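You operate a simulated robot arm through the tools that you are given. There is no shell and no other tool.

Carry out the task below with a simulated two-armed robot. There is one attempt and no reset: what you move stays moved.

JOB
Push the teal plug home into the tall card ring with the plug setter.
Fine: swing the arm back aside; the ring and the other plug stay.
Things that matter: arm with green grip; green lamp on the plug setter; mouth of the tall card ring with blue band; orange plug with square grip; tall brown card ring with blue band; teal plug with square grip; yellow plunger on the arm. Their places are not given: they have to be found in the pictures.

Only the result counts: the job must be done as asked and must still hold three seconds after the hand-in. Knocking over, shifting, dropping, spilling or breaking anything else fails it.

ROBOT AND FRAMES
Two 7-joint arms with fingered hands on one trunk that stands fixed in place. Base frame: the origin is at the foot of the trunk, x ahead of it, y to its left, z up. Units: m, rad, N and s.
The left shoulder is at [0.07, 0.169, 1.318], the right one opposite. With the tool pointing down near the work surface each hand reaches from about 0.1 to 0.62 m from the base axis, measured 20 degrees to its own side. Payload 3.4 kg a hand.
Tool frame (each hand has its own): the origin (TCP) lies between the finger pads and is the grasp point; the fingertips stand 0.023 m ahead of it; z points along the fingers, y is the line along which they close. The gripper opens to 0.116 m. The gripper's body begins 0.065 m behind the TCP. The gripper is a hand of 4 fingers: y runs from the thumb to the fingers, the wrist lies at [0, 0, -0.211] in the tool frame, and closing takes about 1.5 s.
Orientation is that of the tool frame in the base frame, as a unit quaternion [x, y, z, w]. With the fingers straight down and closing along the base's y, the tool's x points along the base's -x, its y along +y and its z along -z.

CONTROLS
- The arms move only by the tool play_rows. It takes "left_commands", "right_commands" or both (then of equal length, played together; a hand with none holds still); each is a list of rows, each a list of 6 numbers: the shift along the tool's x, y, z in units of 50 mm (1.0 is 50 mm), then the turn, a rotation vector about the tool's x, y, z in units of 8 degrees (1.0 is 8 degrees). In form: [[tx, ty, tz, ax, ay, az], ...]. A call has 1 to 20 rows; each row shifts and turns the commanded pose from where the row before left it, along the tool's axes as they then stand. "left_grip" and "right_grip" are, for a hand that has rows, the gripper command, from -1 (shut) to 1 (fully open), values between in proportion, set as the call begins (left out, the last holds). A call with a number of a shift or a turn outside -1 to 1 is refused whole. Each row takes 0.2 s and may step no farther than 0.05 m and 0.15 rad from the row before; otherwise, or with a gripper value out of range, the whole call is refused. Where a pose cannot be reached the arm comes as near as it can. A force on the tool above 40 N (or 10 N above the force at the start of the call, whichever is more), or a blocked arm, ends the call early, and 0.2 s more pass. Each finger travels about 0.153 m/s and halts on what it meets, pressing with about 28 N; the grip force reading is that of the motor and also rises with nothing between the fingers. The clock runs only during rows and for 0.2 s after the last one: add rows that do not move to give the fingers time. It gives the time, the measured TCP pose, the force on the tool (base axes), the opening and the grip force at its end, in the units of the frame above (readings bear some noise), with the torque about the TCP (base axes, N m) and any sound that the robot's microphone picked up.
- Cameras (640 x 400 px; columns grow to the right, rows downward): "scene" is now at [0.1183, -0.0417, 1.5274]; the picture's right is [-0.51, -0.86, 0.00], its down [-0.64, 0.38, -0.67] and it looks along [0.58, -0.34, -0.74] (base axes); focal length 313 px, centre (320, 200). "left" rides on the left gripper at [-0.068, 0.001, -0.09] in its tool frame; the picture's right is [-0.01, -1.00, 0.00], its down [0.79, -0.01, -0.61] and it looks along [0.61, -0.01, 0.79] (tool axes); focal length 251 px, centre (320, 200). "right" rides on the right gripper at [0.068, 0.001, -0.09] in its tool frame; the picture's right is [-0.01, 1.00, 0.00], its down [-0.79, -0.01, -0.61] and it looks along [-0.61, -0.01, 0.79] (tool axes); focal length 251 px, centre (320, 200).
- camera(camera): a new picture of that camera. The clock stands still meanwhile.
- move_column(by): slides the trunk up (or, below 0, down) by that many m; the arms and the scene camera ride with it, the base frame stays. It gives what a move gives, with no picture.
- move_fingers(finger1, finger2, finger3, thumb_bend, hand): sets how far each is bent, from 0 (flat) to 1 (curled in); at 0.3 the hand is open as for a grip, at 0.7 the pads meet at the TCP. One left out holds its place. A second passes; each finger stops where it meets its share of the squeeze, and holds until it gets a number again. A gripper value or a shape takes the hand back. It gives what a move gives, with no picture; readings hold the bend of each and the force on the fingers (four entries, about 0 where the hand has none), thumb and palm.
- hand_shape(shape, hand): the hand has 4 fingers and takes this shape, open, in about a second: jaw (thumb against the fingers, like two jaws); tri (thumb and two fingers); tip (a fingertip pinch); poke (one finger out to press); point (the index stretched); flat (the hand flat); cup (the hand cupped); fist (a fist). The gripper value then closes the fingers along that shape, each until it touches; the sizes above hold for jaw. It gives what a move gives, with no picture.
- turn_head(pan, tilt): turns the head with the scene camera to pan (to the left, within 1.501 rad either way) and tilt (down, from -0.506 to 1.204), counted from straight ahead of the robot. It gives what a move gives.
- probe_pixels(camera, pixels): there is no depth. For up to 12 entries [column, row, z] of the newest picture of that camera ("zoom" is the newest enlarged one), the place [x, y] in the base frame at which the ray of that pixel passes the height z, good to about 0.002 m. The clock stands still meanwhile.
- close_up(camera, box): a new picture of the part [left, top, right, bottom] of that camera's present view, enlarged. The clock stands still meanwhile.
- sign_off(): hands the job in; it is judged then, once.

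Open the grippers and draw the arms clear of the work before you hand the job in, unless the task says otherwise.

The tools are called after "Request:" by a JSON object that holds its "method" and its "body". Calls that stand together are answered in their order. play_rows: Moves the arms, as the interface text tells. Its arguments: {"type":"object","properties":{"left_commands":{"type":"array","items":{"type":"array","items":{"type":"number"}}},"left_grip":{"type":"number"},"right_commands":{"type":"array","items":{"type":"array","items":{"type":"number"}}},"right_grip":{"type":"number"}},"required":[]} The other tools are called the same way: move_column (by) slides the trunk up or down; hand_shape (shape, hand) gives the hand a shape; move_fingers (finger1, finger2, finger3, thumb_bend, hand) moves the fingers one by one; turn_head (pan, tilt) turns the head that bears the scene camera; camera (camera) takes a picture; probe_pixels (camera, pixels) gives the place at which the rays of pixels pass given heights; close_up (camera, box) takes an enlarged picture of a part of a camera's view; sign_off () hands the job in.

At the start:

```text
time: 0.0
left_eef_pos: [0.4058, -0.0634, 1.2088]
left_ee_rot: [0.0, 1.0, 0.0, 0.0]
left_ft_force: [-0.2, -0.6, 0.0]
left_wrist_torque: [-0.06, -0.01, -0.04]
left_gripper_width: 0.1157
left_gripper_force: 0.0
left_shape: jaw
left_bend: [0.3, 0.3, 0.3, 0.3]
left_finger forces: [0.0, 0.0, 0.0, 0.0, 0.1, 0.0]
right_eef_pos: [0.2693, -0.4053, 1.2582]
right_ee_rot: [0.0, 1.0, 0.0, -0.001]
right_ft_force: [-0.2, -0.3, -0.2]
right_wrist_torque: [-0.02, 0.03, 0.0]
right_gripper_width: 0.1158
right_gripper_force: 0.1
right_shape: jaw
right_bend: [0.3, 0.3, 0.3, 0.3]
right_finger forces: [0.1, 0.0, 0.0, 0.0, 0.0, 0.0]
trunk travel left (down, up): [-0.825, 0.115]
head pan, tilt: [-0.538, 0.838]
```

scene: 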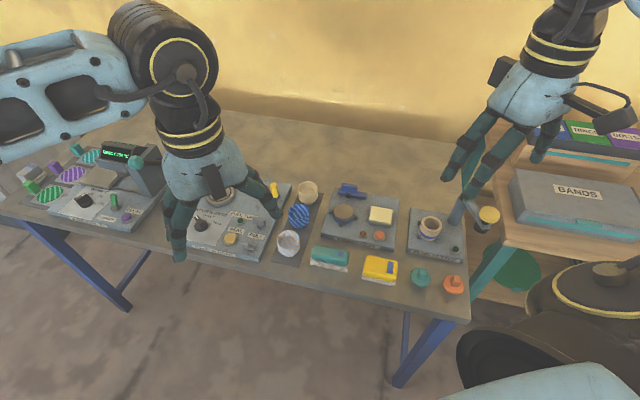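
right: 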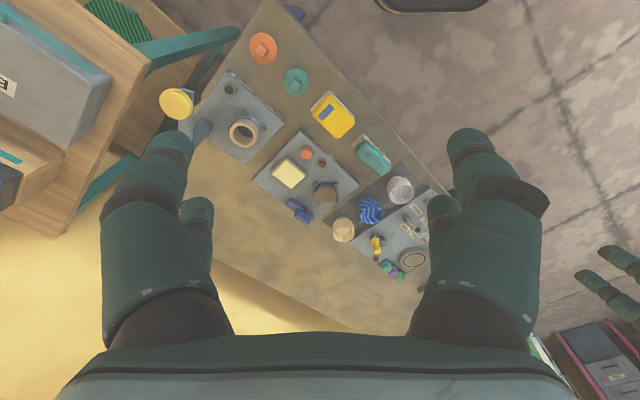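
left: 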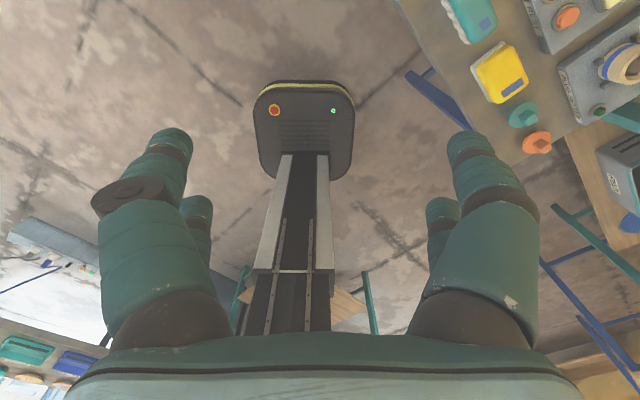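

The scene shows the plug setter around (435,230) with a ring, and teal/orange plugs near (420,278) and (453,285). I take enlarged pictures to see the details.

Request:
{"method": "close_up", "body": {"camera": "scene", "box": [380, 180, 540, 310]}}

Request:
{"method": "close_up", "body": {"camera": "right", "box": [130, 10, 330, 180]}}

```text
3.08 times, centred on (460, 245) of scene
```

zoom: 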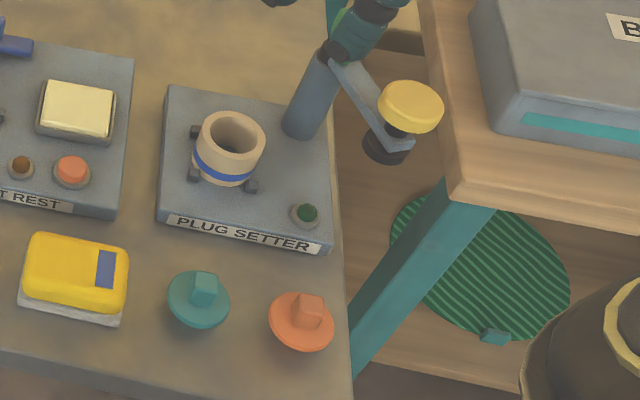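

```text
2.35 times, centred on (230, 95) of right
```

zoom: 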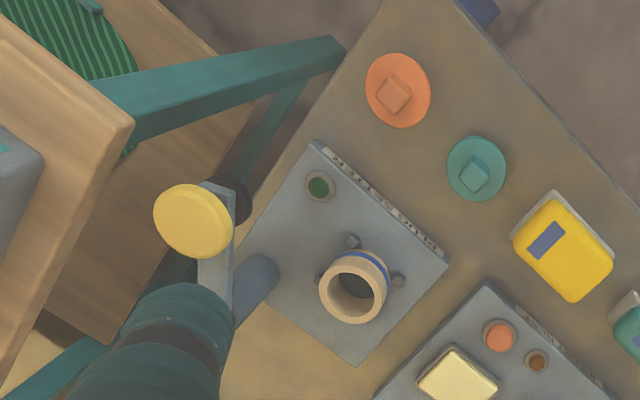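

I triangulate the height of the plugs, the ring and the base by probing the same points in both cameras at different heights.

Request:
{"method": "probe_pixels", "body": {"camera": "zoom", "pixels": [[477, 168, 0.7], [477, 168, 0.8], [477, 168, 0.9], [398, 90, 0.7], [398, 90, 0.8], [398, 90, 0.9], [320, 187, 0.7], [320, 187, 0.8], [320, 187, 0.9], [353, 288, 0.8], [353, 288, 0.9], [450, 262, 0.8]]}}

Request:
{"method": "probe_pixels", "body": {"camera": "scene", "pixels": [[420.7, 277.5, 0.7], [420.7, 277.5, 0.8], [420.7, 277.5, 0.9], [453.8, 284.6, 0.7], [453.8, 284.6, 0.8], [453.8, 284.6, 0.9], [455.5, 249, 0.7], [455.5, 249, 0.8], [455.5, 249, 0.9], [432, 222.5, 0.8], [432, 222.5, 0.9], [411, 251, 0.8]]}}

```text
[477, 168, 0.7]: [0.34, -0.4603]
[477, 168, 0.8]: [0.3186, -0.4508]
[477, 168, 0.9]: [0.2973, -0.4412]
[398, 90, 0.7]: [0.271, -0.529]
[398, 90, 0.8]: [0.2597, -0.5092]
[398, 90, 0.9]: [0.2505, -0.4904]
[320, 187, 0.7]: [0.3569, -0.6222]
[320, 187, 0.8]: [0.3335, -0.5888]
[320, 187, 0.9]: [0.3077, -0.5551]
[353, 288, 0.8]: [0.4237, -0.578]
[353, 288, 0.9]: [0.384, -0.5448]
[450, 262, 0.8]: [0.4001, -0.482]
```

```text
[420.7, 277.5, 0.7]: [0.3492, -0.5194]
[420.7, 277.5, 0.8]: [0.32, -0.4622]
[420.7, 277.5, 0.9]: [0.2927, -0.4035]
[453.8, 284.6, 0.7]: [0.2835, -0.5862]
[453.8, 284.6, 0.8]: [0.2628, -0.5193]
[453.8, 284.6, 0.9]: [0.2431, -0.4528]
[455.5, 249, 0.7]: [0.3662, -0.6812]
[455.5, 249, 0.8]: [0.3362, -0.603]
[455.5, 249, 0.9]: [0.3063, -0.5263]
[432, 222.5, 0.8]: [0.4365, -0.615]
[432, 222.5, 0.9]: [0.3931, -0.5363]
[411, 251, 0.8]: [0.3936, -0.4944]
```

The table seems to lie at about z 0.81. The right hand hides the setter's swing arm, so I draw it back toward the body and look again.

Request:
{"method": "play_rows", "body": {"right_commands": [[1, 0, 0, 0, 0, 0], [1, 0, 0, 0, 0, 0], [0.5, 0, 0, 0, 0, 0], [0, 0, 0, 0, 0, 0]]}}

Request:
{"method": "camera", "body": {"camera": "scene"}}

Request:
{"method": "camera", "body": {"camera": "right"}}

```text
time: 1.0
left_eef_pos: [0.406, -0.063, 1.2083]
left_ee_rot: [0.0, 1.0, 0.0, 0.0]
left_ft_force: [-0.2, -0.1, 0.5]
left_wrist_torque: [-0.01, 0.0, 0.01]
left_gripper_width: 0.1159
left_gripper_force: 0.1
left_shape: jaw
left_bend: [0.3, 0.3, 0.3, 0.3]
left_finger forces: [0.0, 0.1, 0.0, 0.0, 0.1, 0.0]
right_eef_pos: [0.1436, -0.4036, 1.2591]
right_ee_rot: [0.0, 1.0, -0.001, -0.001]
right_ft_force: [0.3, 0.2, 0.5]
right_wrist_torque: [0.01, -0.01, -0.02]
right_gripper_width: 0.1159
right_gripper_force: 0.0
right_shape: jaw
right_bend: [0.3, 0.3, 0.3, 0.3]
right_finger forces: [0.0, 0.0, 0.1, 0.1, 0.0, 0.1]
trunk travel left (down, up): [-0.825, 0.115]
head pan, tilt: [-0.538, 0.838]
```

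```text
taken
```

scene: 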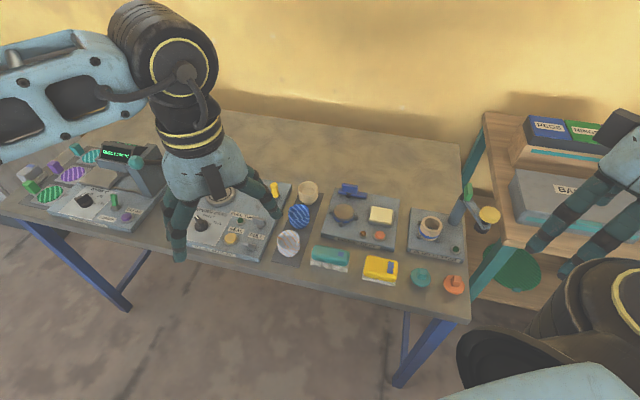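

```text
taken
```

right: 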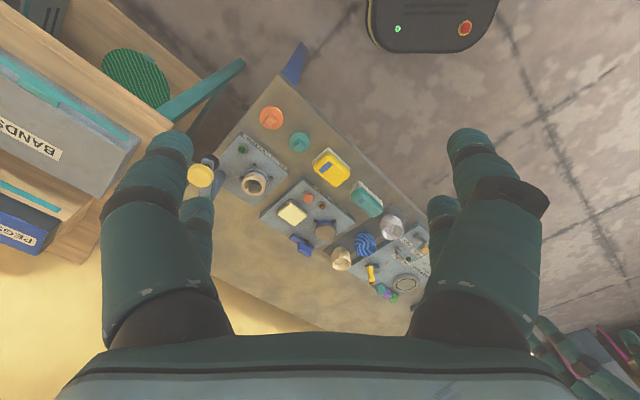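

The setter's arm is now free in the scene picture around (465,205). I enlarge that part.

Request:
{"method": "close_up", "body": {"camera": "scene", "box": [395, 170, 515, 245]}}

Request:
{"method": "close_up", "body": {"camera": "scene", "box": [395, 240, 515, 315]}}

```text
5.33 times, centred on (455, 208) of scene
```

zoom: 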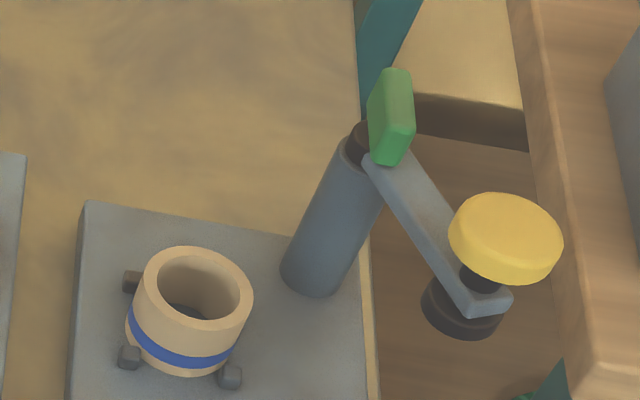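

```text
5.33 times, centred on (455, 278) of scene
```

zoom: 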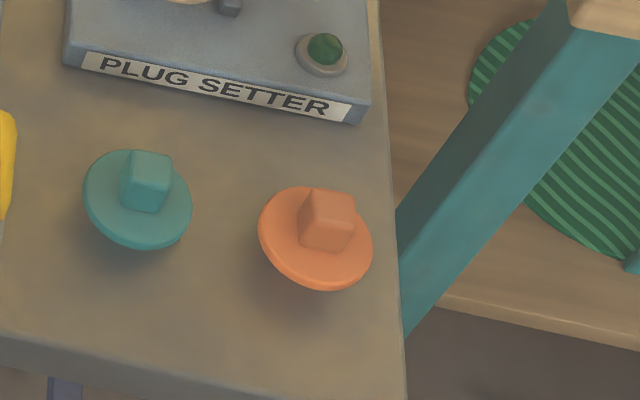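

The swing arm carries the yellow plunger to the right of the plate, and its green grip stands on the post top near (468,190). I move the right hand to y ≈ -0.6 so its camera looks ahead at the setter from a second viewpoint.

Request:
{"method": "play_rows", "body": {"right_commands": [[0, -1, 0, 0, 0, 0], [0, -1, 0, 0, 0, 0], [0, -1, 0, 0, 0, 0], [0, -1, 0, 0, 0, 0], [0, 0, 0, 0, 0, 0]]}}

Request:
{"method": "camera", "body": {"camera": "right"}}

```text
time: 2.2
left_eef_pos: [0.4047, -0.0639, 1.2081]
left_ee_rot: [-0.001, 1.0, -0.001, 0.001]
left_ft_force: [-0.1, -0.2, -0.1]
left_wrist_torque: [0.01, -0.01, 0.0]
left_gripper_width: 0.1158
left_gripper_force: 0.0
left_shape: jaw
left_bend: [0.3, 0.3, 0.3, 0.3]
left_finger forces: [0.1, 0.1, 0.1, 0.0, 0.0, 0.0]
right_eef_pos: [0.1451, -0.6046, 1.2579]
right_ee_rot: [0.0, 1.0, 0.0, 0.0]
right_ft_force: [-0.7, -0.3, -0.5]
right_wrist_torque: [-0.04, 0.0, 0.01]
right_gripper_width: 0.116
right_gripper_force: 0.1
right_shape: jaw
right_bend: [0.3, 0.3, 0.3, 0.3]
right_finger forces: [0.0, 0.1, 0.1, 0.0, 0.0, 0.1]
trunk travel left (down, up): [-0.825, 0.115]
head pan, tilt: [-0.538, 0.838]
```

```text
taken
```

right: 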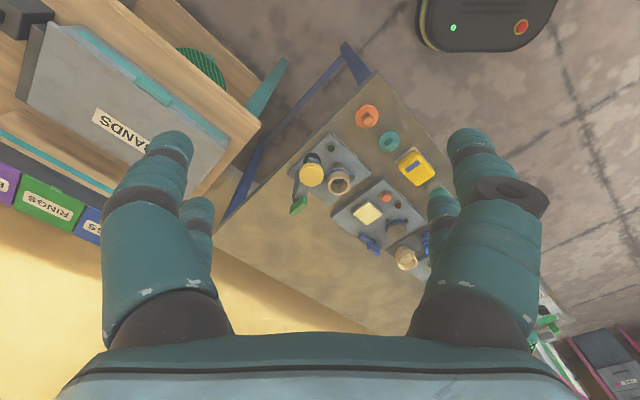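

I enlarge the setter region of this picture around (330,175).

Request:
{"method": "close_up", "body": {"camera": "right", "box": [270, 90, 430, 220]}}

```text
3.08 times, centred on (350, 155) of right
```

zoom: 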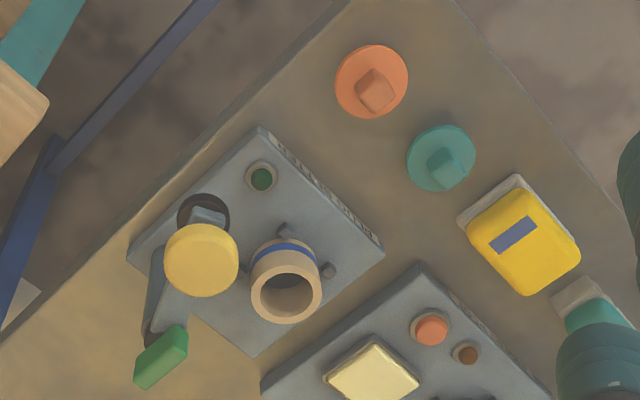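

I triangulate grip, plunger, ring mouth and teal plug grip between this enlarged right picture and the scene picture.

Request:
{"method": "probe_pixels", "body": {"camera": "zoom", "pixels": [[168, 350, 0.95], [168, 350, 1.05], [200, 258, 0.9], [200, 258, 1.0], [286, 297, 0.85], [286, 297, 0.95], [448, 167, 0.8], [448, 167, 0.9], [440, 158, 0.82], [371, 81, 0.82], [207, 220, 0.9], [262, 178, 0.83]]}}

Request:
{"method": "probe_pixels", "body": {"camera": "scene", "pixels": [[468.5, 186.4, 0.95], [468.5, 186.4, 1.05], [490.6, 213.3, 0.9], [490.6, 213.3, 1.0], [432.1, 223.6, 0.85], [432.1, 223.6, 0.95], [422.7, 272.5, 0.8], [422.7, 272.5, 0.9], [420.7, 277.5, 0.82], [453.8, 284.6, 0.82], [482, 226, 0.9], [455.5, 250, 0.83]]}}

```text
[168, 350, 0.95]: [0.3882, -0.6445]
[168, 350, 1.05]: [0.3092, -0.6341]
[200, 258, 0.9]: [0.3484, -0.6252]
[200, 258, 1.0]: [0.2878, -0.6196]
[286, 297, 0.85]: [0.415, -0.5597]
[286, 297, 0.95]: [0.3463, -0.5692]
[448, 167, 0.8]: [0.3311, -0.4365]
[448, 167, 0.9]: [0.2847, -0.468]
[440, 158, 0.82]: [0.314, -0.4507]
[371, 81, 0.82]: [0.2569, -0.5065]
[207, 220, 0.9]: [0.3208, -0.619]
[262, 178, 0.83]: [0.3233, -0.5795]
```

```text
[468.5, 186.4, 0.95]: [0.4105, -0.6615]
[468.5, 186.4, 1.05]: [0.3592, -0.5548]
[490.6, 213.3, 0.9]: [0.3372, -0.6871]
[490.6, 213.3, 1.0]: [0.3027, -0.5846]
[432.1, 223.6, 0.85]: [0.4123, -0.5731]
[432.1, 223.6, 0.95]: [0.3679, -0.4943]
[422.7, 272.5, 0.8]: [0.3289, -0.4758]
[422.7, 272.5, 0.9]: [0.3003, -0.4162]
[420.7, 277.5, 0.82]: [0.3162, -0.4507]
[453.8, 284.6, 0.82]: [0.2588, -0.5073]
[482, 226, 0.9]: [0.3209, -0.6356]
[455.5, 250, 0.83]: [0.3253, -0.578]
```

Triangulation gives ring mouth ≈ (0.405,-0.561,0.865), plunger top ≈ (0.312,-0.622,0.964), and teal plug ≈ (0.315,-0.450, flange 0.82). I lower the trunk by 0.15 m for better reach and closer pictures; both hands stay well above everything.

Request:
{"method": "move_column", "body": {"by": -0.15}}

Request:
{"method": "camera", "body": {"camera": "scene"}}

Request:
{"method": "close_up", "body": {"camera": "right", "box": [240, 90, 440, 215]}}

```text
time: 4.0
left_eef_pos: [0.4059, -0.0634, 1.0584]
left_ee_rot: [0.0, 1.0, 0.0, 0.0]
left_ft_force: [0.2, 0.7, 0.6]
left_wrist_torque: [0.02, 0.01, -0.03]
left_gripper_width: 0.116
left_gripper_force: 0.0
left_shape: jaw
left_bend: [0.3, 0.3, 0.3, 0.3]
left_finger forces: [0.1, 0.0, 0.1, 0.1, 0.0, 0.1]
right_eef_pos: [0.1447, -0.6043, 1.1088]
right_ee_rot: [0.001, 1.0, 0.001, 0.0]
right_ft_force: [0.0, 0.3, 0.4]
right_wrist_torque: [0.0, -0.03, 0.0]
right_gripper_width: 0.1161
right_gripper_force: 0.1
right_shape: jaw
right_bend: [0.3, 0.3, 0.3, 0.3]
right_finger forces: [0.0, 0.0, 0.1, 0.1, 0.1, 0.1]
trunk travel left (down, up): [-0.675, 0.265]
head pan, tilt: [-0.538, 0.838]
```

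```text
taken
```

scene: 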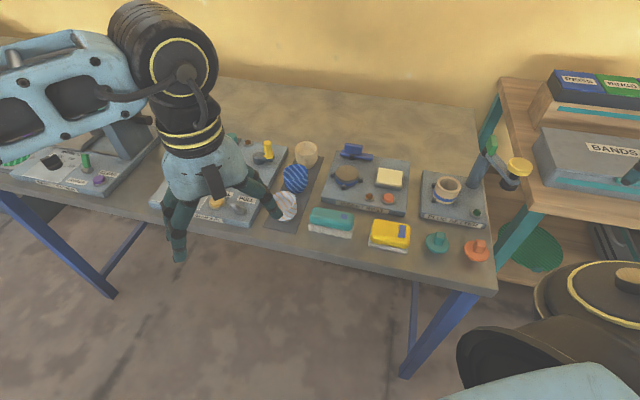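

```text
3.20 times, centred on (340, 152) of right
```

zoom: 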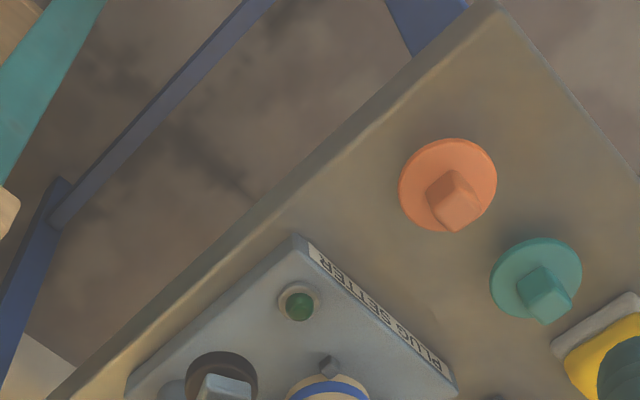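

The setter now lies lower in the right picture; I enlarge the setter in both cameras.

Request:
{"method": "close_up", "body": {"camera": "right", "box": [210, 170, 410, 295]}}

Request:
{"method": "close_up", "body": {"camera": "scene", "box": [410, 120, 550, 208]}}

```text
3.20 times, centred on (310, 232) of right
```

zoom: 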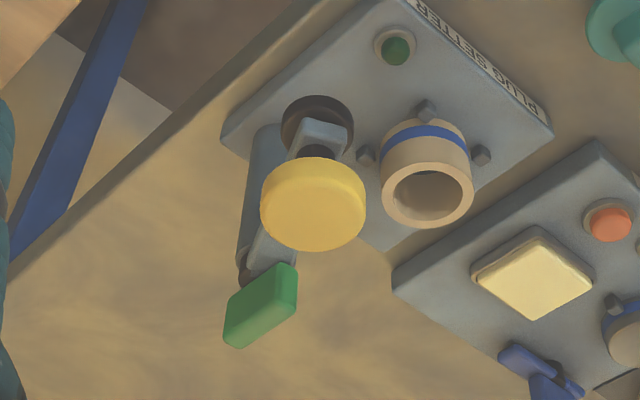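

```text
4.55 times, centred on (480, 164) of scene
```

zoom: 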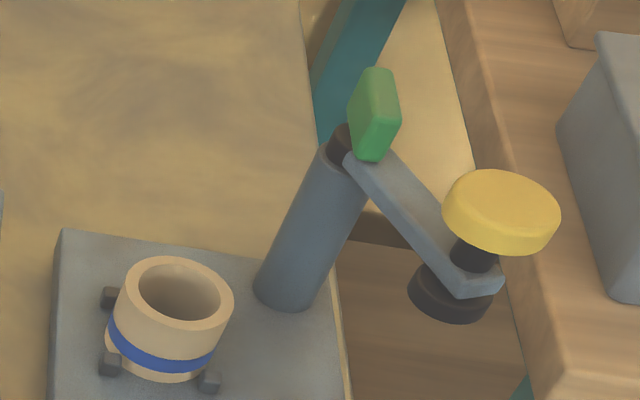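

I probe matching features (ring mouth, knob top, post top, grip) in both cameras.

Request:
{"method": "probe_pixels", "body": {"camera": "zoom", "pixels": [[180, 288, 0.85], [180, 288, 0.9], [503, 200, 0.95], [503, 200, 1.0], [288, 288, 0.83], [345, 140, 0.92], [345, 140, 0.96], [378, 78, 0.95], [378, 78, 1.0], [370, 158, 0.92], [370, 158, 0.96], [452, 300, 0.9]]}}

Request:
{"method": "probe_pixels", "body": {"camera": "right", "pixels": [[343.75, 231.1, 0.85], [343.75, 231.1, 0.9], [307.8, 235.75, 0.95], [307.8, 235.75, 1.0], [286, 254, 0.92], [286, 254, 0.96], [288, 276, 0.95], [288, 276, 1.0], [295.6, 253.5, 0.92], [295.6, 253.5, 0.96], [308, 210, 0.9], [296, 210, 0.83]]}}

```text
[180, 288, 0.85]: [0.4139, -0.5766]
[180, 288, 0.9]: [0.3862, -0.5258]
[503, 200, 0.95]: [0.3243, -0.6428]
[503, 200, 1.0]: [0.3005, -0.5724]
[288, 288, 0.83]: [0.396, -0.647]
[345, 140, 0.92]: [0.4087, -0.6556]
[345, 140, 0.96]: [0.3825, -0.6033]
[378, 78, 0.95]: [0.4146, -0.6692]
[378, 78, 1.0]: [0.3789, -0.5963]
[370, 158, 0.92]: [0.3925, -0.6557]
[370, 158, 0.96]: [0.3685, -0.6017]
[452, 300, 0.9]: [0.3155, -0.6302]
```

```text
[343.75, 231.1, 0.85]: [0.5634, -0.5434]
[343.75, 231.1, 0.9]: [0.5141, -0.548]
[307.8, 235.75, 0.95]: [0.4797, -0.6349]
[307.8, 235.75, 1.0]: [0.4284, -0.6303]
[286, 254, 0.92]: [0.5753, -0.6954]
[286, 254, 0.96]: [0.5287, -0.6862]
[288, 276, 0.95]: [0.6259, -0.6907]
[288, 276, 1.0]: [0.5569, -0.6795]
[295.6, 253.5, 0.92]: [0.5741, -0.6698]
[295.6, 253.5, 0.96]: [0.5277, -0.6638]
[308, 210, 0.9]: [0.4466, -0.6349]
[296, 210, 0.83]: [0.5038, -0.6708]
```

The right probe used the older full picture (before the trunk moved), so I retake it and probe again.

Request:
{"method": "camera", "body": {"camera": "right"}}

Request:
{"method": "probe_pixels", "body": {"camera": "right", "pixels": [[343.75, 231.1, 0.85], [343.75, 231.1, 0.9], [307.8, 235.75, 0.95], [307.8, 235.75, 1.0], [286, 254, 0.92], [286, 254, 0.96], [288, 276, 0.95], [288, 276, 1.0], [295.6, 253.5, 0.92], [295.6, 253.5, 0.96], [308, 210, 0.9], [296, 210, 0.83]]}}

```text
taken
```

right: 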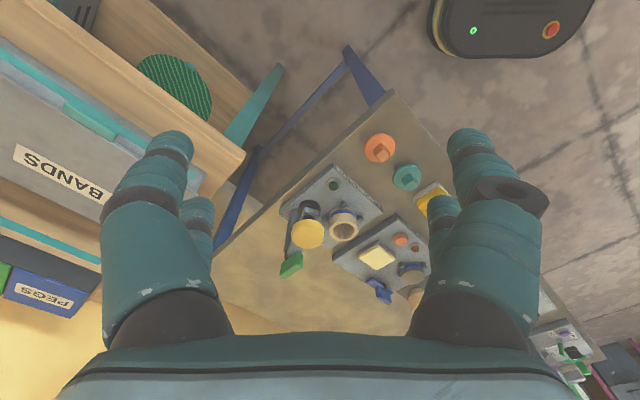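

```text
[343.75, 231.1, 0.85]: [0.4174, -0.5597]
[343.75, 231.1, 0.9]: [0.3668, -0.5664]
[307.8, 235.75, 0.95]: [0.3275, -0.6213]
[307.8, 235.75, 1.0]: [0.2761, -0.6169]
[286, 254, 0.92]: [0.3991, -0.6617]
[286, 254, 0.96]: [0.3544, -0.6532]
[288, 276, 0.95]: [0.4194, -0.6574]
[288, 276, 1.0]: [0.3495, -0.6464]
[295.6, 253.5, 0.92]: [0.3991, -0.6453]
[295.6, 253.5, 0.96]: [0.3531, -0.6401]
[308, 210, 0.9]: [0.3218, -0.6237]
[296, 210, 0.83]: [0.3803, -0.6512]
```

Ring mouth ≈ (0.404,-0.5615,0.865), knob top ≈ (0.313,-0.620,0.966), post ≈ (0.398,-0.648), arm radius ≈ 0.088. Now I look closely at the teal plug in both cameras to get its form, height and yaw.

Request:
{"method": "close_up", "body": {"camera": "scene", "box": [400, 210, 510, 280]}}

Request:
{"method": "close_up", "body": {"camera": "right", "box": [350, 110, 460, 180]}}

```text
5.71 times, centred on (455, 245) of scene
```

zoom: 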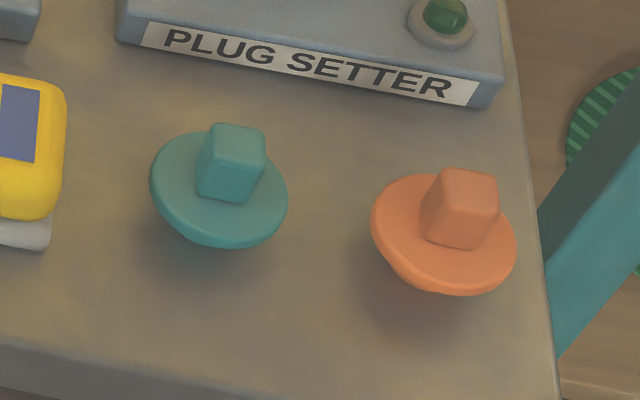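

```text
5.71 times, centred on (405, 145) of right
```

zoom: 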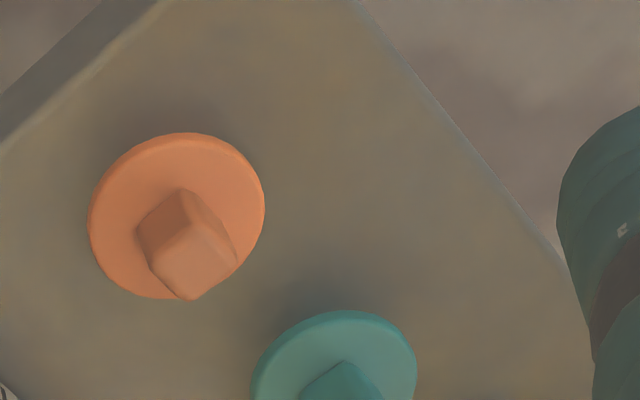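

The plug has a flange, a square grip on top, and a short body beneath. I move the right hand closer, facing the teal plug, to measure yaw and heights.

Request:
{"method": "play_rows", "body": {"right_commands": [[-0.2, 1, 0.4, 0, 0, 0], [-0.2, 1, 0.4, 0, 0, 0], [-0.1, 1, 0.4, 0, 0, 0], [0, 0, 0, 0, 0, 0]], "left_commands": [[0, 0.5, -0.8, 0, 0, 0], [0, 0.5, -0.8, 0, 0, 0], [0, 0.5, -0.8, 0, 0, 0], [0, 0, 0, 0, 0, 0]]}}

Request:
{"method": "camera", "body": {"camera": "right"}}

Request:
{"method": "close_up", "body": {"camera": "right", "box": [240, 110, 400, 210]}}

```text
refused: row 1 steps farther than a row can; nothing moved
```

```text
taken
```

right: 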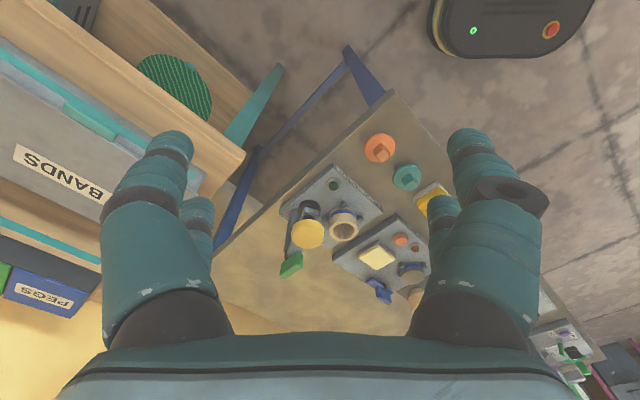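

```text
4.00 times, centred on (320, 160) of right
```

zoom: 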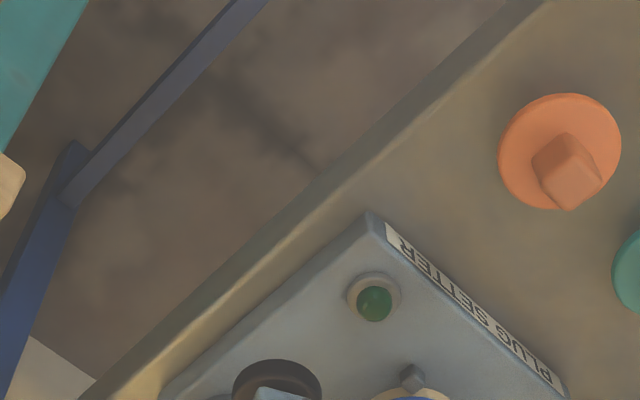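

The step exceeded 50 mm in total; I split it into smaller rows.

Request:
{"method": "play_rows", "body": {"right_commands": [[-0.15, 0.8, 0.3, 0, 0, 0], [-0.15, 0.8, 0.3, 0, 0, 0], [-0.1, 0.8, 0.3, 0, 0, 0], [-0.1, 0.7, 0.3, 0, 0, 0], [0, 0, 0, 0, 0, 0]], "left_commands": [[0, 0.4, -0.7, 0, 0, 0], [0, 0.4, -0.7, 0, 0, 0], [0, 0.4, -0.7, 0, 0, 0], [0, 0.4, -0.7, 0, 0, 0], [0, 0, 0, 0, 0, 0]]}}

Request:
{"method": "camera", "body": {"camera": "right"}}

Request:
{"method": "close_up", "body": {"camera": "right", "box": [240, 110, 400, 210]}}

```text
time: 5.2
left_eef_pos: [0.4052, 0.0138, 1.1962]
left_ee_rot: [-0.001, 1.0, 0.0, 0.0]
left_ft_force: [0.1, -0.2, 0.1]
left_wrist_torque: [0.02, -0.01, 0.01]
left_gripper_width: 0.1159
left_gripper_force: 0.1
left_shape: jaw
left_bend: [0.3, 0.3, 0.3, 0.3]
left_finger forces: [0.0, 0.0, 0.1, 0.0, 0.0, 0.0]
right_eef_pos: [0.1707, -0.4502, 1.0496]
right_ee_rot: [0.0, 1.0, -0.001, 0.0]
right_ft_force: [-0.2, -0.3, -0.1]
right_wrist_torque: [0.0, 0.0, 0.01]
right_gripper_width: 0.1158
right_gripper_force: 0.1
right_shape: jaw
right_bend: [0.3, 0.3, 0.3, 0.3]
right_finger forces: [0.0, 0.0, 0.1, 0.1, 0.0, 0.0]
trunk travel left (down, up): [-0.675, 0.265]
head pan, tilt: [-0.538, 0.838]
```

```text
taken
```

right: 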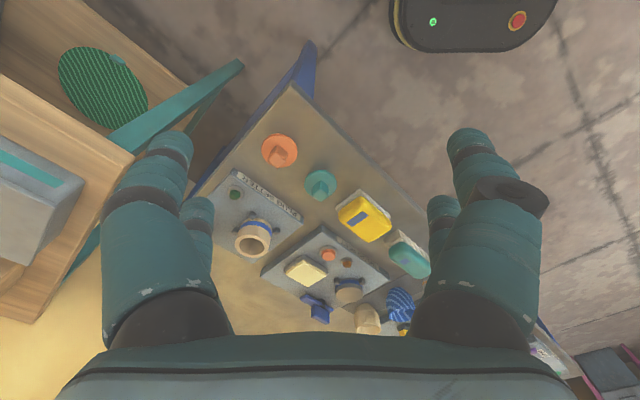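

```text
4.00 times, centred on (320, 160) of right
```

zoom: 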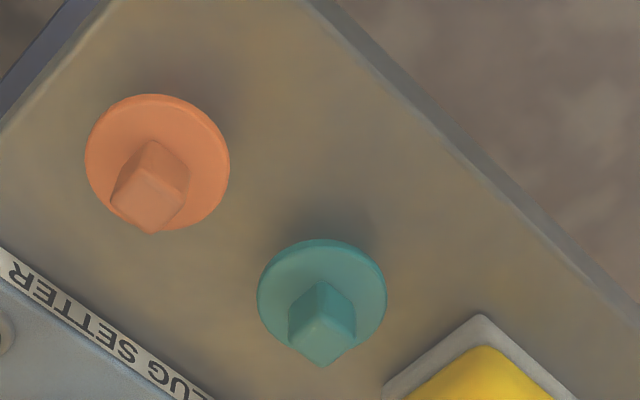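

I probe the teal grip's top corners, its base corner on the flange, and flange rim points at plausible heights.

Request:
{"method": "probe_pixels", "body": {"camera": "zoom", "pixels": [[290, 336, 0.845], [323, 313, 0.845], [356, 336, 0.845], [322, 367, 0.845], [322, 284, 0.825], [322, 284, 0.83], [258, 300, 0.825], [387, 300, 0.825], [322, 240, 0.825], [322, 300, 0.825], [86, 162, 0.825], [229, 162, 0.825]]}}

Request:
{"method": "close_up", "body": {"camera": "scene", "box": [410, 220, 500, 276]}}

```text
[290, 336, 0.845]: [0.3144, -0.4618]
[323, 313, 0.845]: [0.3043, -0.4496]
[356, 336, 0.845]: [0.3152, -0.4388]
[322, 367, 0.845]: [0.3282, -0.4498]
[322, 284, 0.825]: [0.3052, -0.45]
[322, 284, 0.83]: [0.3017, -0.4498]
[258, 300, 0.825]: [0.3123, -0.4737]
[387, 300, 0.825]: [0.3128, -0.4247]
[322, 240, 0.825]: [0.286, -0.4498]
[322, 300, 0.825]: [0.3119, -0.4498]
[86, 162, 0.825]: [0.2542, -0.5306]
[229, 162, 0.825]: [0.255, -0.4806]
```

```text
7.11 times, centred on (455, 248) of scene
```

zoom: 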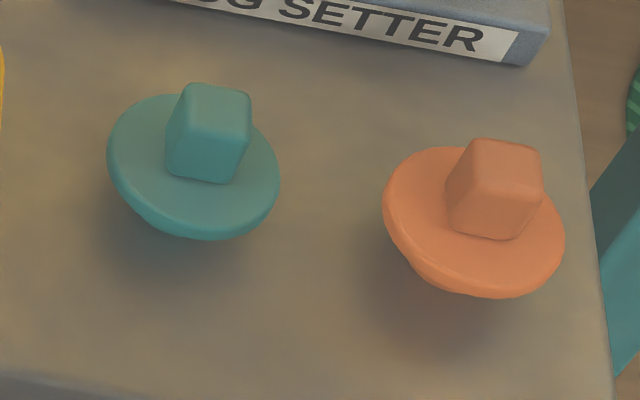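

I compare with the scene close-up: top face centre near (216,112), flange centre near (193,165).

Request:
{"method": "probe_pixels", "body": {"camera": "zoom", "pixels": [[216, 111, 0.835], [216, 111, 0.845], [216, 111, 0.855], [193, 163, 0.815], [193, 163, 0.825], [193, 163, 0.835], [107, 155, 0.825], [280, 175, 0.825], [235, 183, 0.825], [167, 172, 0.825], [250, 93, 0.845], [186, 84, 0.845]]}}

```text
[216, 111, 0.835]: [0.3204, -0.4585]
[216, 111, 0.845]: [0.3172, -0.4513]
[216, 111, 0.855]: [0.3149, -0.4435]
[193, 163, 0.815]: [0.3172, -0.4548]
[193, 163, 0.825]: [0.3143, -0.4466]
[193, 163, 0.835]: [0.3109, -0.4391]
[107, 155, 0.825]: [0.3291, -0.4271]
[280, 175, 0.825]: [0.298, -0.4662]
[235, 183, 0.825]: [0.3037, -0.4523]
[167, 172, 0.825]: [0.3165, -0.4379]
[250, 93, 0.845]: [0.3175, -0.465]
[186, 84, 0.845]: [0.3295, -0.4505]
```

I check the table height from its near right corner: (297,85) in the right picture, (497,293) in the scene picture.

Request:
{"method": "probe_pixels", "body": {"camera": "scene", "pixels": [[496, 292, 0.75], [496, 292, 0.8], [496, 292, 0.85]]}}

Request:
{"method": "probe_pixels", "body": {"camera": "right", "pixels": [[297, 85, 0.75], [297, 85, 0.8], [297, 85, 0.85]]}}

Request:
{"method": "close_up", "body": {"camera": "right", "box": [180, 150, 340, 250]}}

```text
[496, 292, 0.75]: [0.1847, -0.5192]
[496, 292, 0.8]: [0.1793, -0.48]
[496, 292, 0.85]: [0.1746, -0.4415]
```

```text
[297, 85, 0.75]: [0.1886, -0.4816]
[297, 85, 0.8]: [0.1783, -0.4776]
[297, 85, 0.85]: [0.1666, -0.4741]
```

```text
4.00 times, centred on (260, 200) of right
```

zoom: 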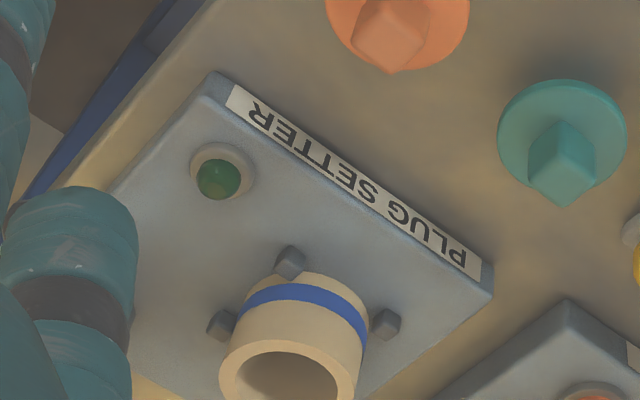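

The table top is at about z 0.80, the flange top at 0.824 and the grip top at 0.845; the grip cube (≈16.5 mm) stands diagonal to the base axes. I turn the head a bit to see the right hand's fingers and how they're laid out.

Request:
{"method": "turn_head", "body": {"pan": -0.95, "tilt": 0.75}}

Request:
{"method": "camera", "body": {"camera": "scene"}}

```text
time: 6.0
left_eef_pos: [0.4047, 0.0146, 1.1957]
left_ee_rot: [0.0, 1.0, 0.0, -0.001]
left_ft_force: [-0.3, 0.4, -0.1]
left_wrist_torque: [0.02, 0.04, -0.01]
left_gripper_width: 0.116
left_gripper_force: 0.0
left_shape: jaw
left_bend: [0.3, 0.3, 0.3, 0.3]
left_finger forces: [0.0, 0.1, 0.0, 0.1, 0.0, 0.0]
right_eef_pos: [0.1708, -0.4497, 1.0498]
right_ee_rot: [0.0, 1.0, 0.0, 0.0]
right_ft_force: [0.2, -0.3, -0.6]
right_wrist_torque: [-0.02, 0.01, 0.02]
right_gripper_width: 0.1159
right_gripper_force: 0.1
right_shape: jaw
right_bend: [0.3, 0.3, 0.3, 0.3]
right_finger forces: [0.0, 0.0, 0.0, 0.0, 0.0, 0.0]
trunk travel left (down, up): [-0.675, 0.265]
head pan, tilt: [-0.949, 0.75]
```

```text
taken
```

scene: 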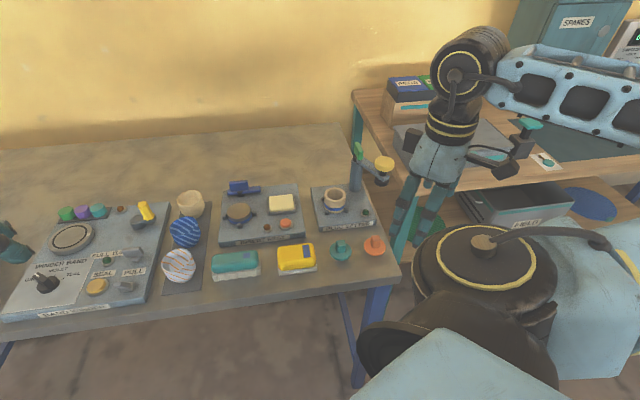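

The setter, plugs and hand are all in view. I shut the right gripper in the air and look, to see how the fingers meet.

Request:
{"method": "play_rows", "body": {"right_commands": [[0, 0, 0, 0, 0, 0], [0, 0, 0, 0, 0, 0], [0, 0, 0, 0, 0, 0], [0, 0, 0, 0, 0, 0], [0, 0, 0, 0, 0, 0], [0, 0, 0, 0, 0, 0]], "right_grip": -0.6}}

Request:
{"method": "camera", "body": {"camera": "right"}}

Request:
{"method": "close_up", "body": {"camera": "scene", "box": [370, 110, 530, 260]}}

```text
time: 7.4
left_eef_pos: [0.4051, 0.0149, 1.1968]
left_ee_rot: [0.0, 1.0, 0.0, 0.001]
left_ft_force: [0.3, 0.6, -0.1]
left_wrist_torque: [0.0, -0.01, 0.0]
left_gripper_width: 0.1159
left_gripper_force: 0.0
left_shape: jaw
left_bend: [0.3, 0.3, 0.3, 0.3]
left_finger forces: [0.0, 0.0, 0.1, 0.1, 0.1, 0.0]
right_eef_pos: [0.1704, -0.4491, 1.0498]
right_ee_rot: [0.0, 1.0, 0.0, 0.0]
right_ft_force: [-0.4, -0.1, -0.1]
right_wrist_torque: [0.03, 0.01, -0.01]
right_gripper_width: 0.0235
right_gripper_force: 0.1
right_shape: jaw
right_bend: [0.73, 0.73, 0.73, 0.76]
right_finger forces: [0.1, 0.0, 0.0, 0.0, 0.0, 0.0]
trunk travel left (down, up): [-0.675, 0.265]
head pan, tilt: [-0.949, 0.75]
```

```text
taken
```

right: 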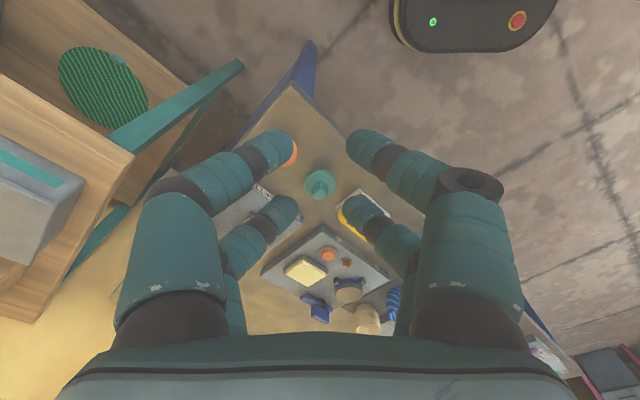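

```text
2.67 times, centred on (450, 185) of scene
```

zoom: 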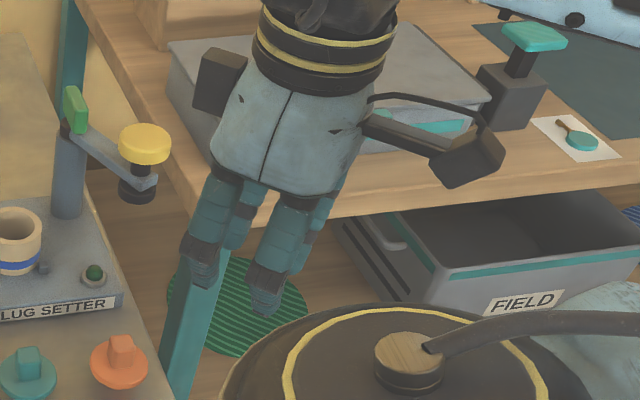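

In jaw shape the fingers stand as two pairs with a gap in the middle, which could miss a 16 mm cube. I try the "tip" shape to see how it pinches.

Request:
{"method": "hand_shape", "body": {"hand": "right", "shape": "tip"}}

Request:
{"method": "camera", "body": {"camera": "right"}}

Request:
{"method": "close_up", "body": {"camera": "scene", "box": [370, 110, 530, 260]}}

```text
time: 8.3
left_eef_pos: [0.4035, 0.015, 1.1962]
left_ee_rot: [0.0, 1.0, 0.0, 0.0]
left_ft_force: [-0.1, 0.3, 0.1]
left_wrist_torque: [0.02, 0.01, -0.01]
left_gripper_width: 0.1162
left_gripper_force: 0.0
left_shape: jaw
left_bend: [0.3, 0.3, 0.3, 0.3]
left_finger forces: [0.0, 0.1, 0.1, 0.0, 0.1, 0.0]
right_eef_pos: [0.1703, -0.4491, 1.049]
right_ee_rot: [0.0, 1.0, 0.001, 0.0]
right_ft_force: [-0.4, -0.3, 0.2]
right_wrist_torque: [-0.02, 0.01, 0.0]
right_gripper_width: 0.1159
right_gripper_force: 0.1
right_shape: tip
right_bend: [0.3, 0.3, 0.3, 0.3]
right_finger forces: [0.0, 0.1, 0.0, 0.0, 0.0, 0.0]
trunk travel left (down, up): [-0.675, 0.265]
head pan, tilt: [-0.949, 0.75]
```

```text
taken
```

right: 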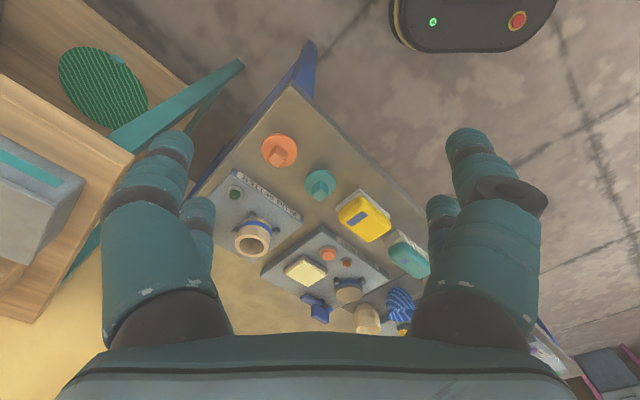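

```text
2.67 times, centred on (450, 185) of scene
```

zoom: 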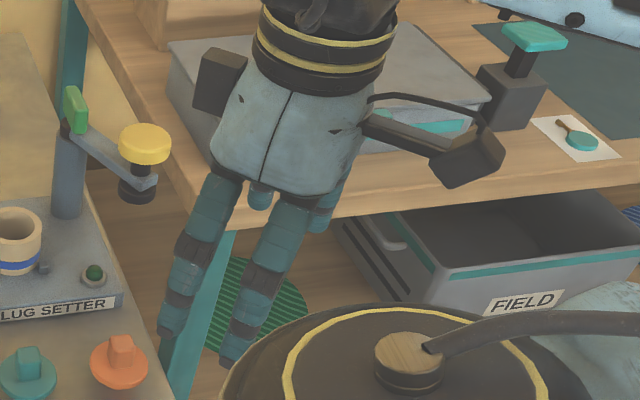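

The tip shape looks alike when open; I close it partly in the air to see which fingers meet.

Request:
{"method": "play_rows", "body": {"right_commands": [[0, 0, 0, 0, 0, 0], [0, 0, 0, 0, 0, 0], [0, 0, 0, 0, 0, 0], [0, 0, 0, 0, 0, 0], [0, 0, 0, 0, 0, 0], [0, 0, 0, 0, 0, 0]], "right_grip": -0.7}}

Request:
{"method": "camera", "body": {"camera": "right"}}

Request:
{"method": "close_up", "body": {"camera": "scene", "box": [370, 110, 530, 260]}}

```text
time: 9.7
left_eef_pos: [0.4034, 0.0148, 1.1954]
left_ee_rot: [0.0, 1.0, 0.0, 0.0]
left_ft_force: [-0.2, 0.0, 0.7]
left_wrist_torque: [-0.02, 0.0, -0.01]
left_gripper_width: 0.116
left_gripper_force: 0.0
left_shape: jaw
left_bend: [0.3, 0.3, 0.3, 0.3]
left_finger forces: [0.0, 0.1, 0.0, 0.0, 0.0, 0.1]
right_eef_pos: [0.17, -0.4504, 1.0494]
right_ee_rot: [0.0, 1.0, 0.0, 0.0]
right_ft_force: [-0.2, 0.0, -0.1]
right_wrist_torque: [0.01, -0.03, 0.0]
right_gripper_width: 0.0179
right_gripper_force: 0.1
right_shape: tip
right_bend: [0.72, 0.72, 0.72, 0.75]
right_finger forces: [0.0, 0.1, 0.0, 0.0, 0.0, 0.0]
trunk travel left (down, up): [-0.675, 0.265]
head pan, tilt: [-0.949, 0.75]
```

```text
taken
```

right: 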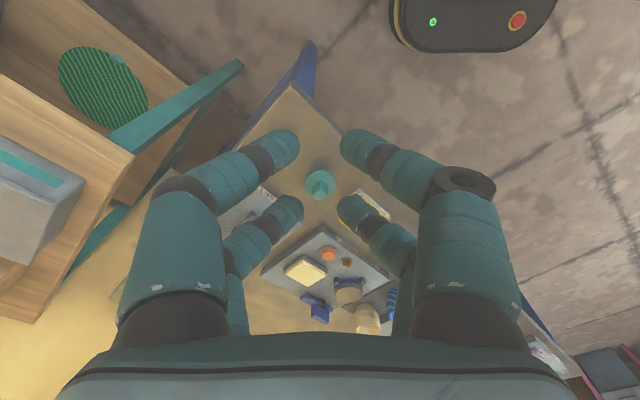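

```text
2.67 times, centred on (450, 185) of scene
```

zoom: 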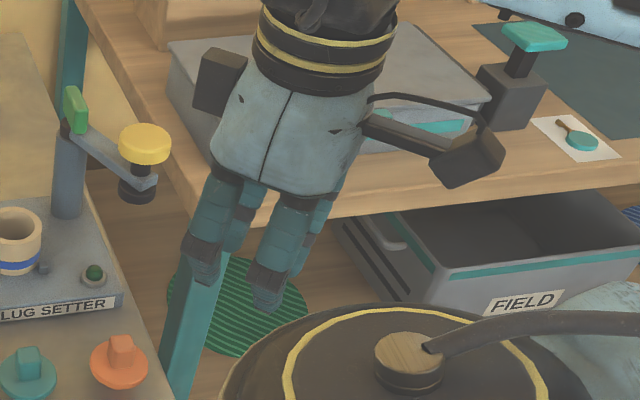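

Jaw and tip behave alike: two opposing pairs at tool x ≈ +0.015 and −0.023. I bend fingers one by one to identify which numbers belong to which pair.

Request:
{"method": "move_fingers", "body": {"hand": "right", "finger1": 0.3, "finger2": 0.72, "finger3": 0.72, "thumb_bend": 0.5}}

Request:
{"method": "camera", "body": {"camera": "right"}}

```text
time: 10.7
left_eef_pos: [0.4048, 0.0146, 1.197]
left_ee_rot: [0.0, 1.0, 0.0, 0.0]
left_ft_force: [-0.7, 0.1, -0.3]
left_wrist_torque: [0.0, -0.01, -0.01]
left_gripper_width: 0.1158
left_gripper_force: 0.0
left_shape: jaw
left_bend: [0.3, 0.3, 0.3, 0.3]
left_finger forces: [0.0, 0.0, 0.0, 0.0, 0.0, 0.0]
right_eef_pos: [0.1699, -0.449, 1.0497]
right_ee_rot: [0.0, 1.0, 0.0, 0.0]
right_ft_force: [-0.1, 0.4, 0.8]
right_wrist_torque: [-0.01, -0.01, -0.01]
right_gripper_width: 0.0872
right_gripper_force: 0.2
right_shape: fingers
right_bend: [0.3, 0.72, 0.72, 0.5]
right_finger forces: [0.1, 0.0, 0.1, 0.1, 0.0, 0.0]
trunk travel left (down, up): [-0.675, 0.265]
head pan, tilt: [-0.949, 0.75]
```

```text
taken
```

right: 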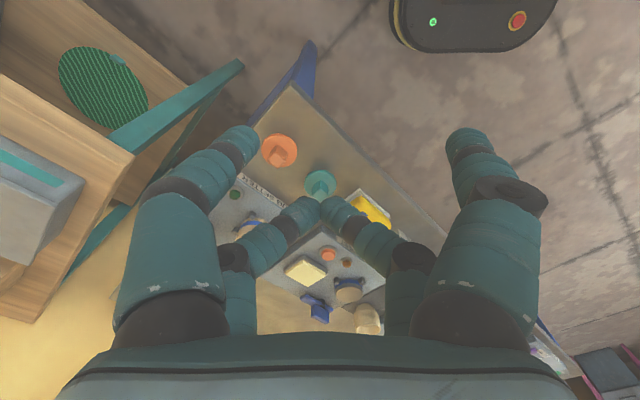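

Finger1 is the +x/+y finger, the thumb is +x/−y, fingers 2 and 3 form the −x pair. I'll pinch the grip cube with just the finger1/thumb pair. I set the fingers open again and look at the surroundings of the teal plug for clearance.

Request:
{"method": "hand_shape", "body": {"hand": "right", "shape": "jaw"}}

Request:
{"method": "close_up", "body": {"camera": "right", "box": [210, 130, 430, 268]}}

```text
time: 11.6
left_eef_pos: [0.4039, 0.015, 1.1963]
left_ee_rot: [0.0, 1.0, 0.001, 0.0]
left_ft_force: [0.2, -0.3, -0.1]
left_wrist_torque: [-0.01, 0.02, 0.0]
left_gripper_width: 0.1161
left_gripper_force: 0.0
left_shape: jaw
left_bend: [0.3, 0.3, 0.3, 0.3]
left_finger forces: [0.1, 0.0, 0.0, 0.0, 0.0, 0.1]
right_eef_pos: [0.1695, -0.4493, 1.0505]
right_ee_rot: [0.0, 1.0, 0.0, 0.0]
right_ft_force: [0.1, -0.2, -0.9]
right_wrist_torque: [-0.01, -0.02, -0.01]
right_gripper_width: 0.116
right_gripper_force: 0.1
right_shape: jaw
right_bend: [0.3, 0.3, 0.3, 0.3]
right_finger forces: [0.0, 0.0, 0.0, 0.0, 0.0, 0.0]
trunk travel left (down, up): [-0.675, 0.265]
head pan, tilt: [-0.949, 0.75]
```

```text
2.90 times, centred on (320, 199) of right
```

zoom: 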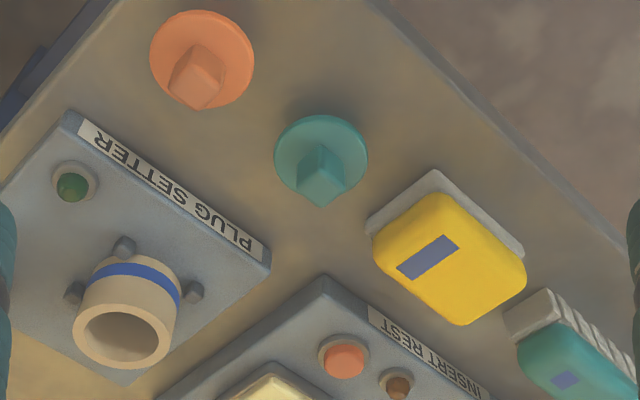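

I probe the plate's front corners, the yellow block's near corner, and the ring's mouth diameter.

Request:
{"method": "probe_pixels", "body": {"camera": "zoom", "pixels": [[270, 263, 0.82], [75, 118, 0.82], [270, 275, 0.8], [368, 228, 0.81], [375, 235, 0.84], [436, 170, 0.81], [73, 335, 0.865], [174, 330, 0.865], [83, 337, 0.865], [160, 333, 0.865], [123, 335, 0.865], [325, 290, 0.82]]}}

Request:
{"method": "close_up", "body": {"camera": "scene", "box": [270, 140, 410, 270]}}

```text
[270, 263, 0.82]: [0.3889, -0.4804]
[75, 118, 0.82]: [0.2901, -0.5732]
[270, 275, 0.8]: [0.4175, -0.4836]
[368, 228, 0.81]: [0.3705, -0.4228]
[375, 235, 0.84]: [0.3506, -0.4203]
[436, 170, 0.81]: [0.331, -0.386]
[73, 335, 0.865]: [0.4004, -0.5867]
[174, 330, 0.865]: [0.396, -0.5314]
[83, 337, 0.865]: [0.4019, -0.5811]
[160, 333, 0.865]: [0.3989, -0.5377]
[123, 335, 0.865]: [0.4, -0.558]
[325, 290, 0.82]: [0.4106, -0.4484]
```

```text
3.08 times, centred on (340, 205) of scene
```

zoom: 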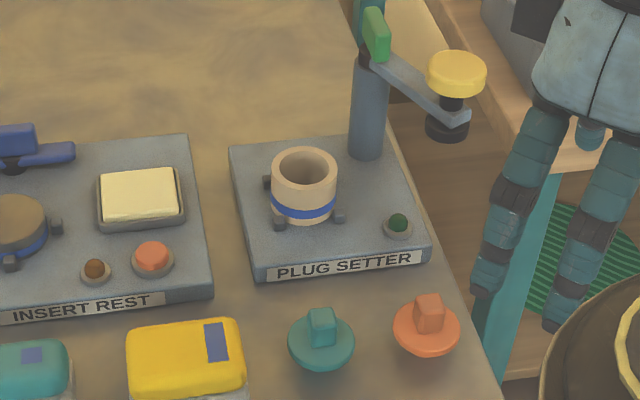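

The ring mouth is ≈ Ø0.043 inside, Ø0.055 outside; the plug flange Ø0.049. I turn the hand 45° clockwise, narrow the fingers to ~46 mm, and hover so that the finger2/3 pair (tool x ≈ −0.019) is over the teal grip.

Request:
{"method": "play_rows", "body": {"right_commands": [[0, 0, 0, 0, 0, 0.9375], [0, 0, 0, 0, 0, 0.9375], [0, 0, 0, 0, 0, 0.9375], [0, 0, 0, 0, 0, 0.9375], [0, 0, 0, 0, 0, 0.9375], [0, 0, 0, 0, 0, 0.9375], [-0.341, 0.412, 0.48, 0, 0, 0], [-0.341, 0.412, 0.48, 0, 0, 0], [-0.341, 0.412, 0.48, 0, 0, 0], [-0.341, 0.412, 0.48, 0, 0, 0], [-0.341, 0.412, 0.48, 0, 0, 0], [0, 0, 0, 0, 0, 0]], "right_grip": -0.2}}

Request:
{"method": "camera", "body": {"camera": "right"}}

Request:
{"method": "camera", "body": {"camera": "scene"}}

```text
time: 14.2
left_eef_pos: [0.4035, 0.0154, 1.1972]
left_ee_rot: [0.0, 1.0, 0.0, 0.0]
left_ft_force: [-0.3, -0.4, 0.0]
left_wrist_torque: [0.0, 0.0, -0.02]
left_gripper_width: 0.1157
left_gripper_force: 0.1
left_shape: jaw
left_bend: [0.3, 0.3, 0.3, 0.3]
left_finger forces: [0.0, 0.1, 0.1, 0.0, 0.1, 0.0]
right_eef_pos: [0.3033, -0.4355, 0.9282]
right_ee_rot: [0.383, 0.924, 0.001, 0.0]
right_ft_force: [-0.1, 0.5, 1.6]
right_wrist_torque: [-0.01, 0.0, -0.01]
right_gripper_width: 0.0468
right_gripper_force: 0.0
right_shape: jaw
right_bend: [0.73, 0.73, 0.73, 0.77]
right_finger forces: [0.1, 0.0, 0.1, 0.0, 0.0, 0.1]
trunk travel left (down, up): [-0.675, 0.265]
head pan, tilt: [-0.949, 0.75]
```

```text
taken
```

right: 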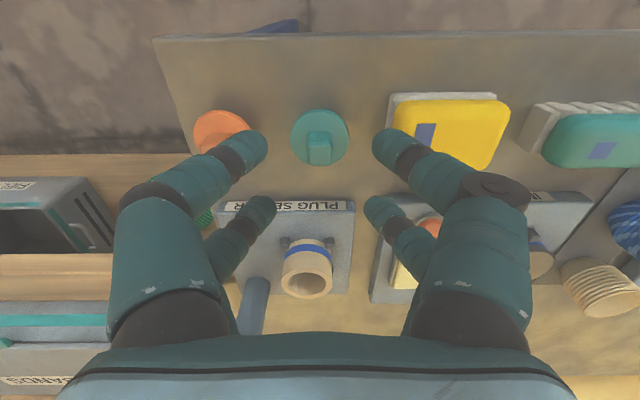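

```text
taken
```

scene: 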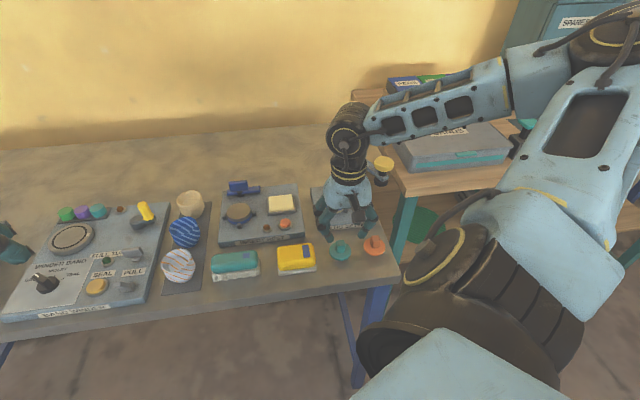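

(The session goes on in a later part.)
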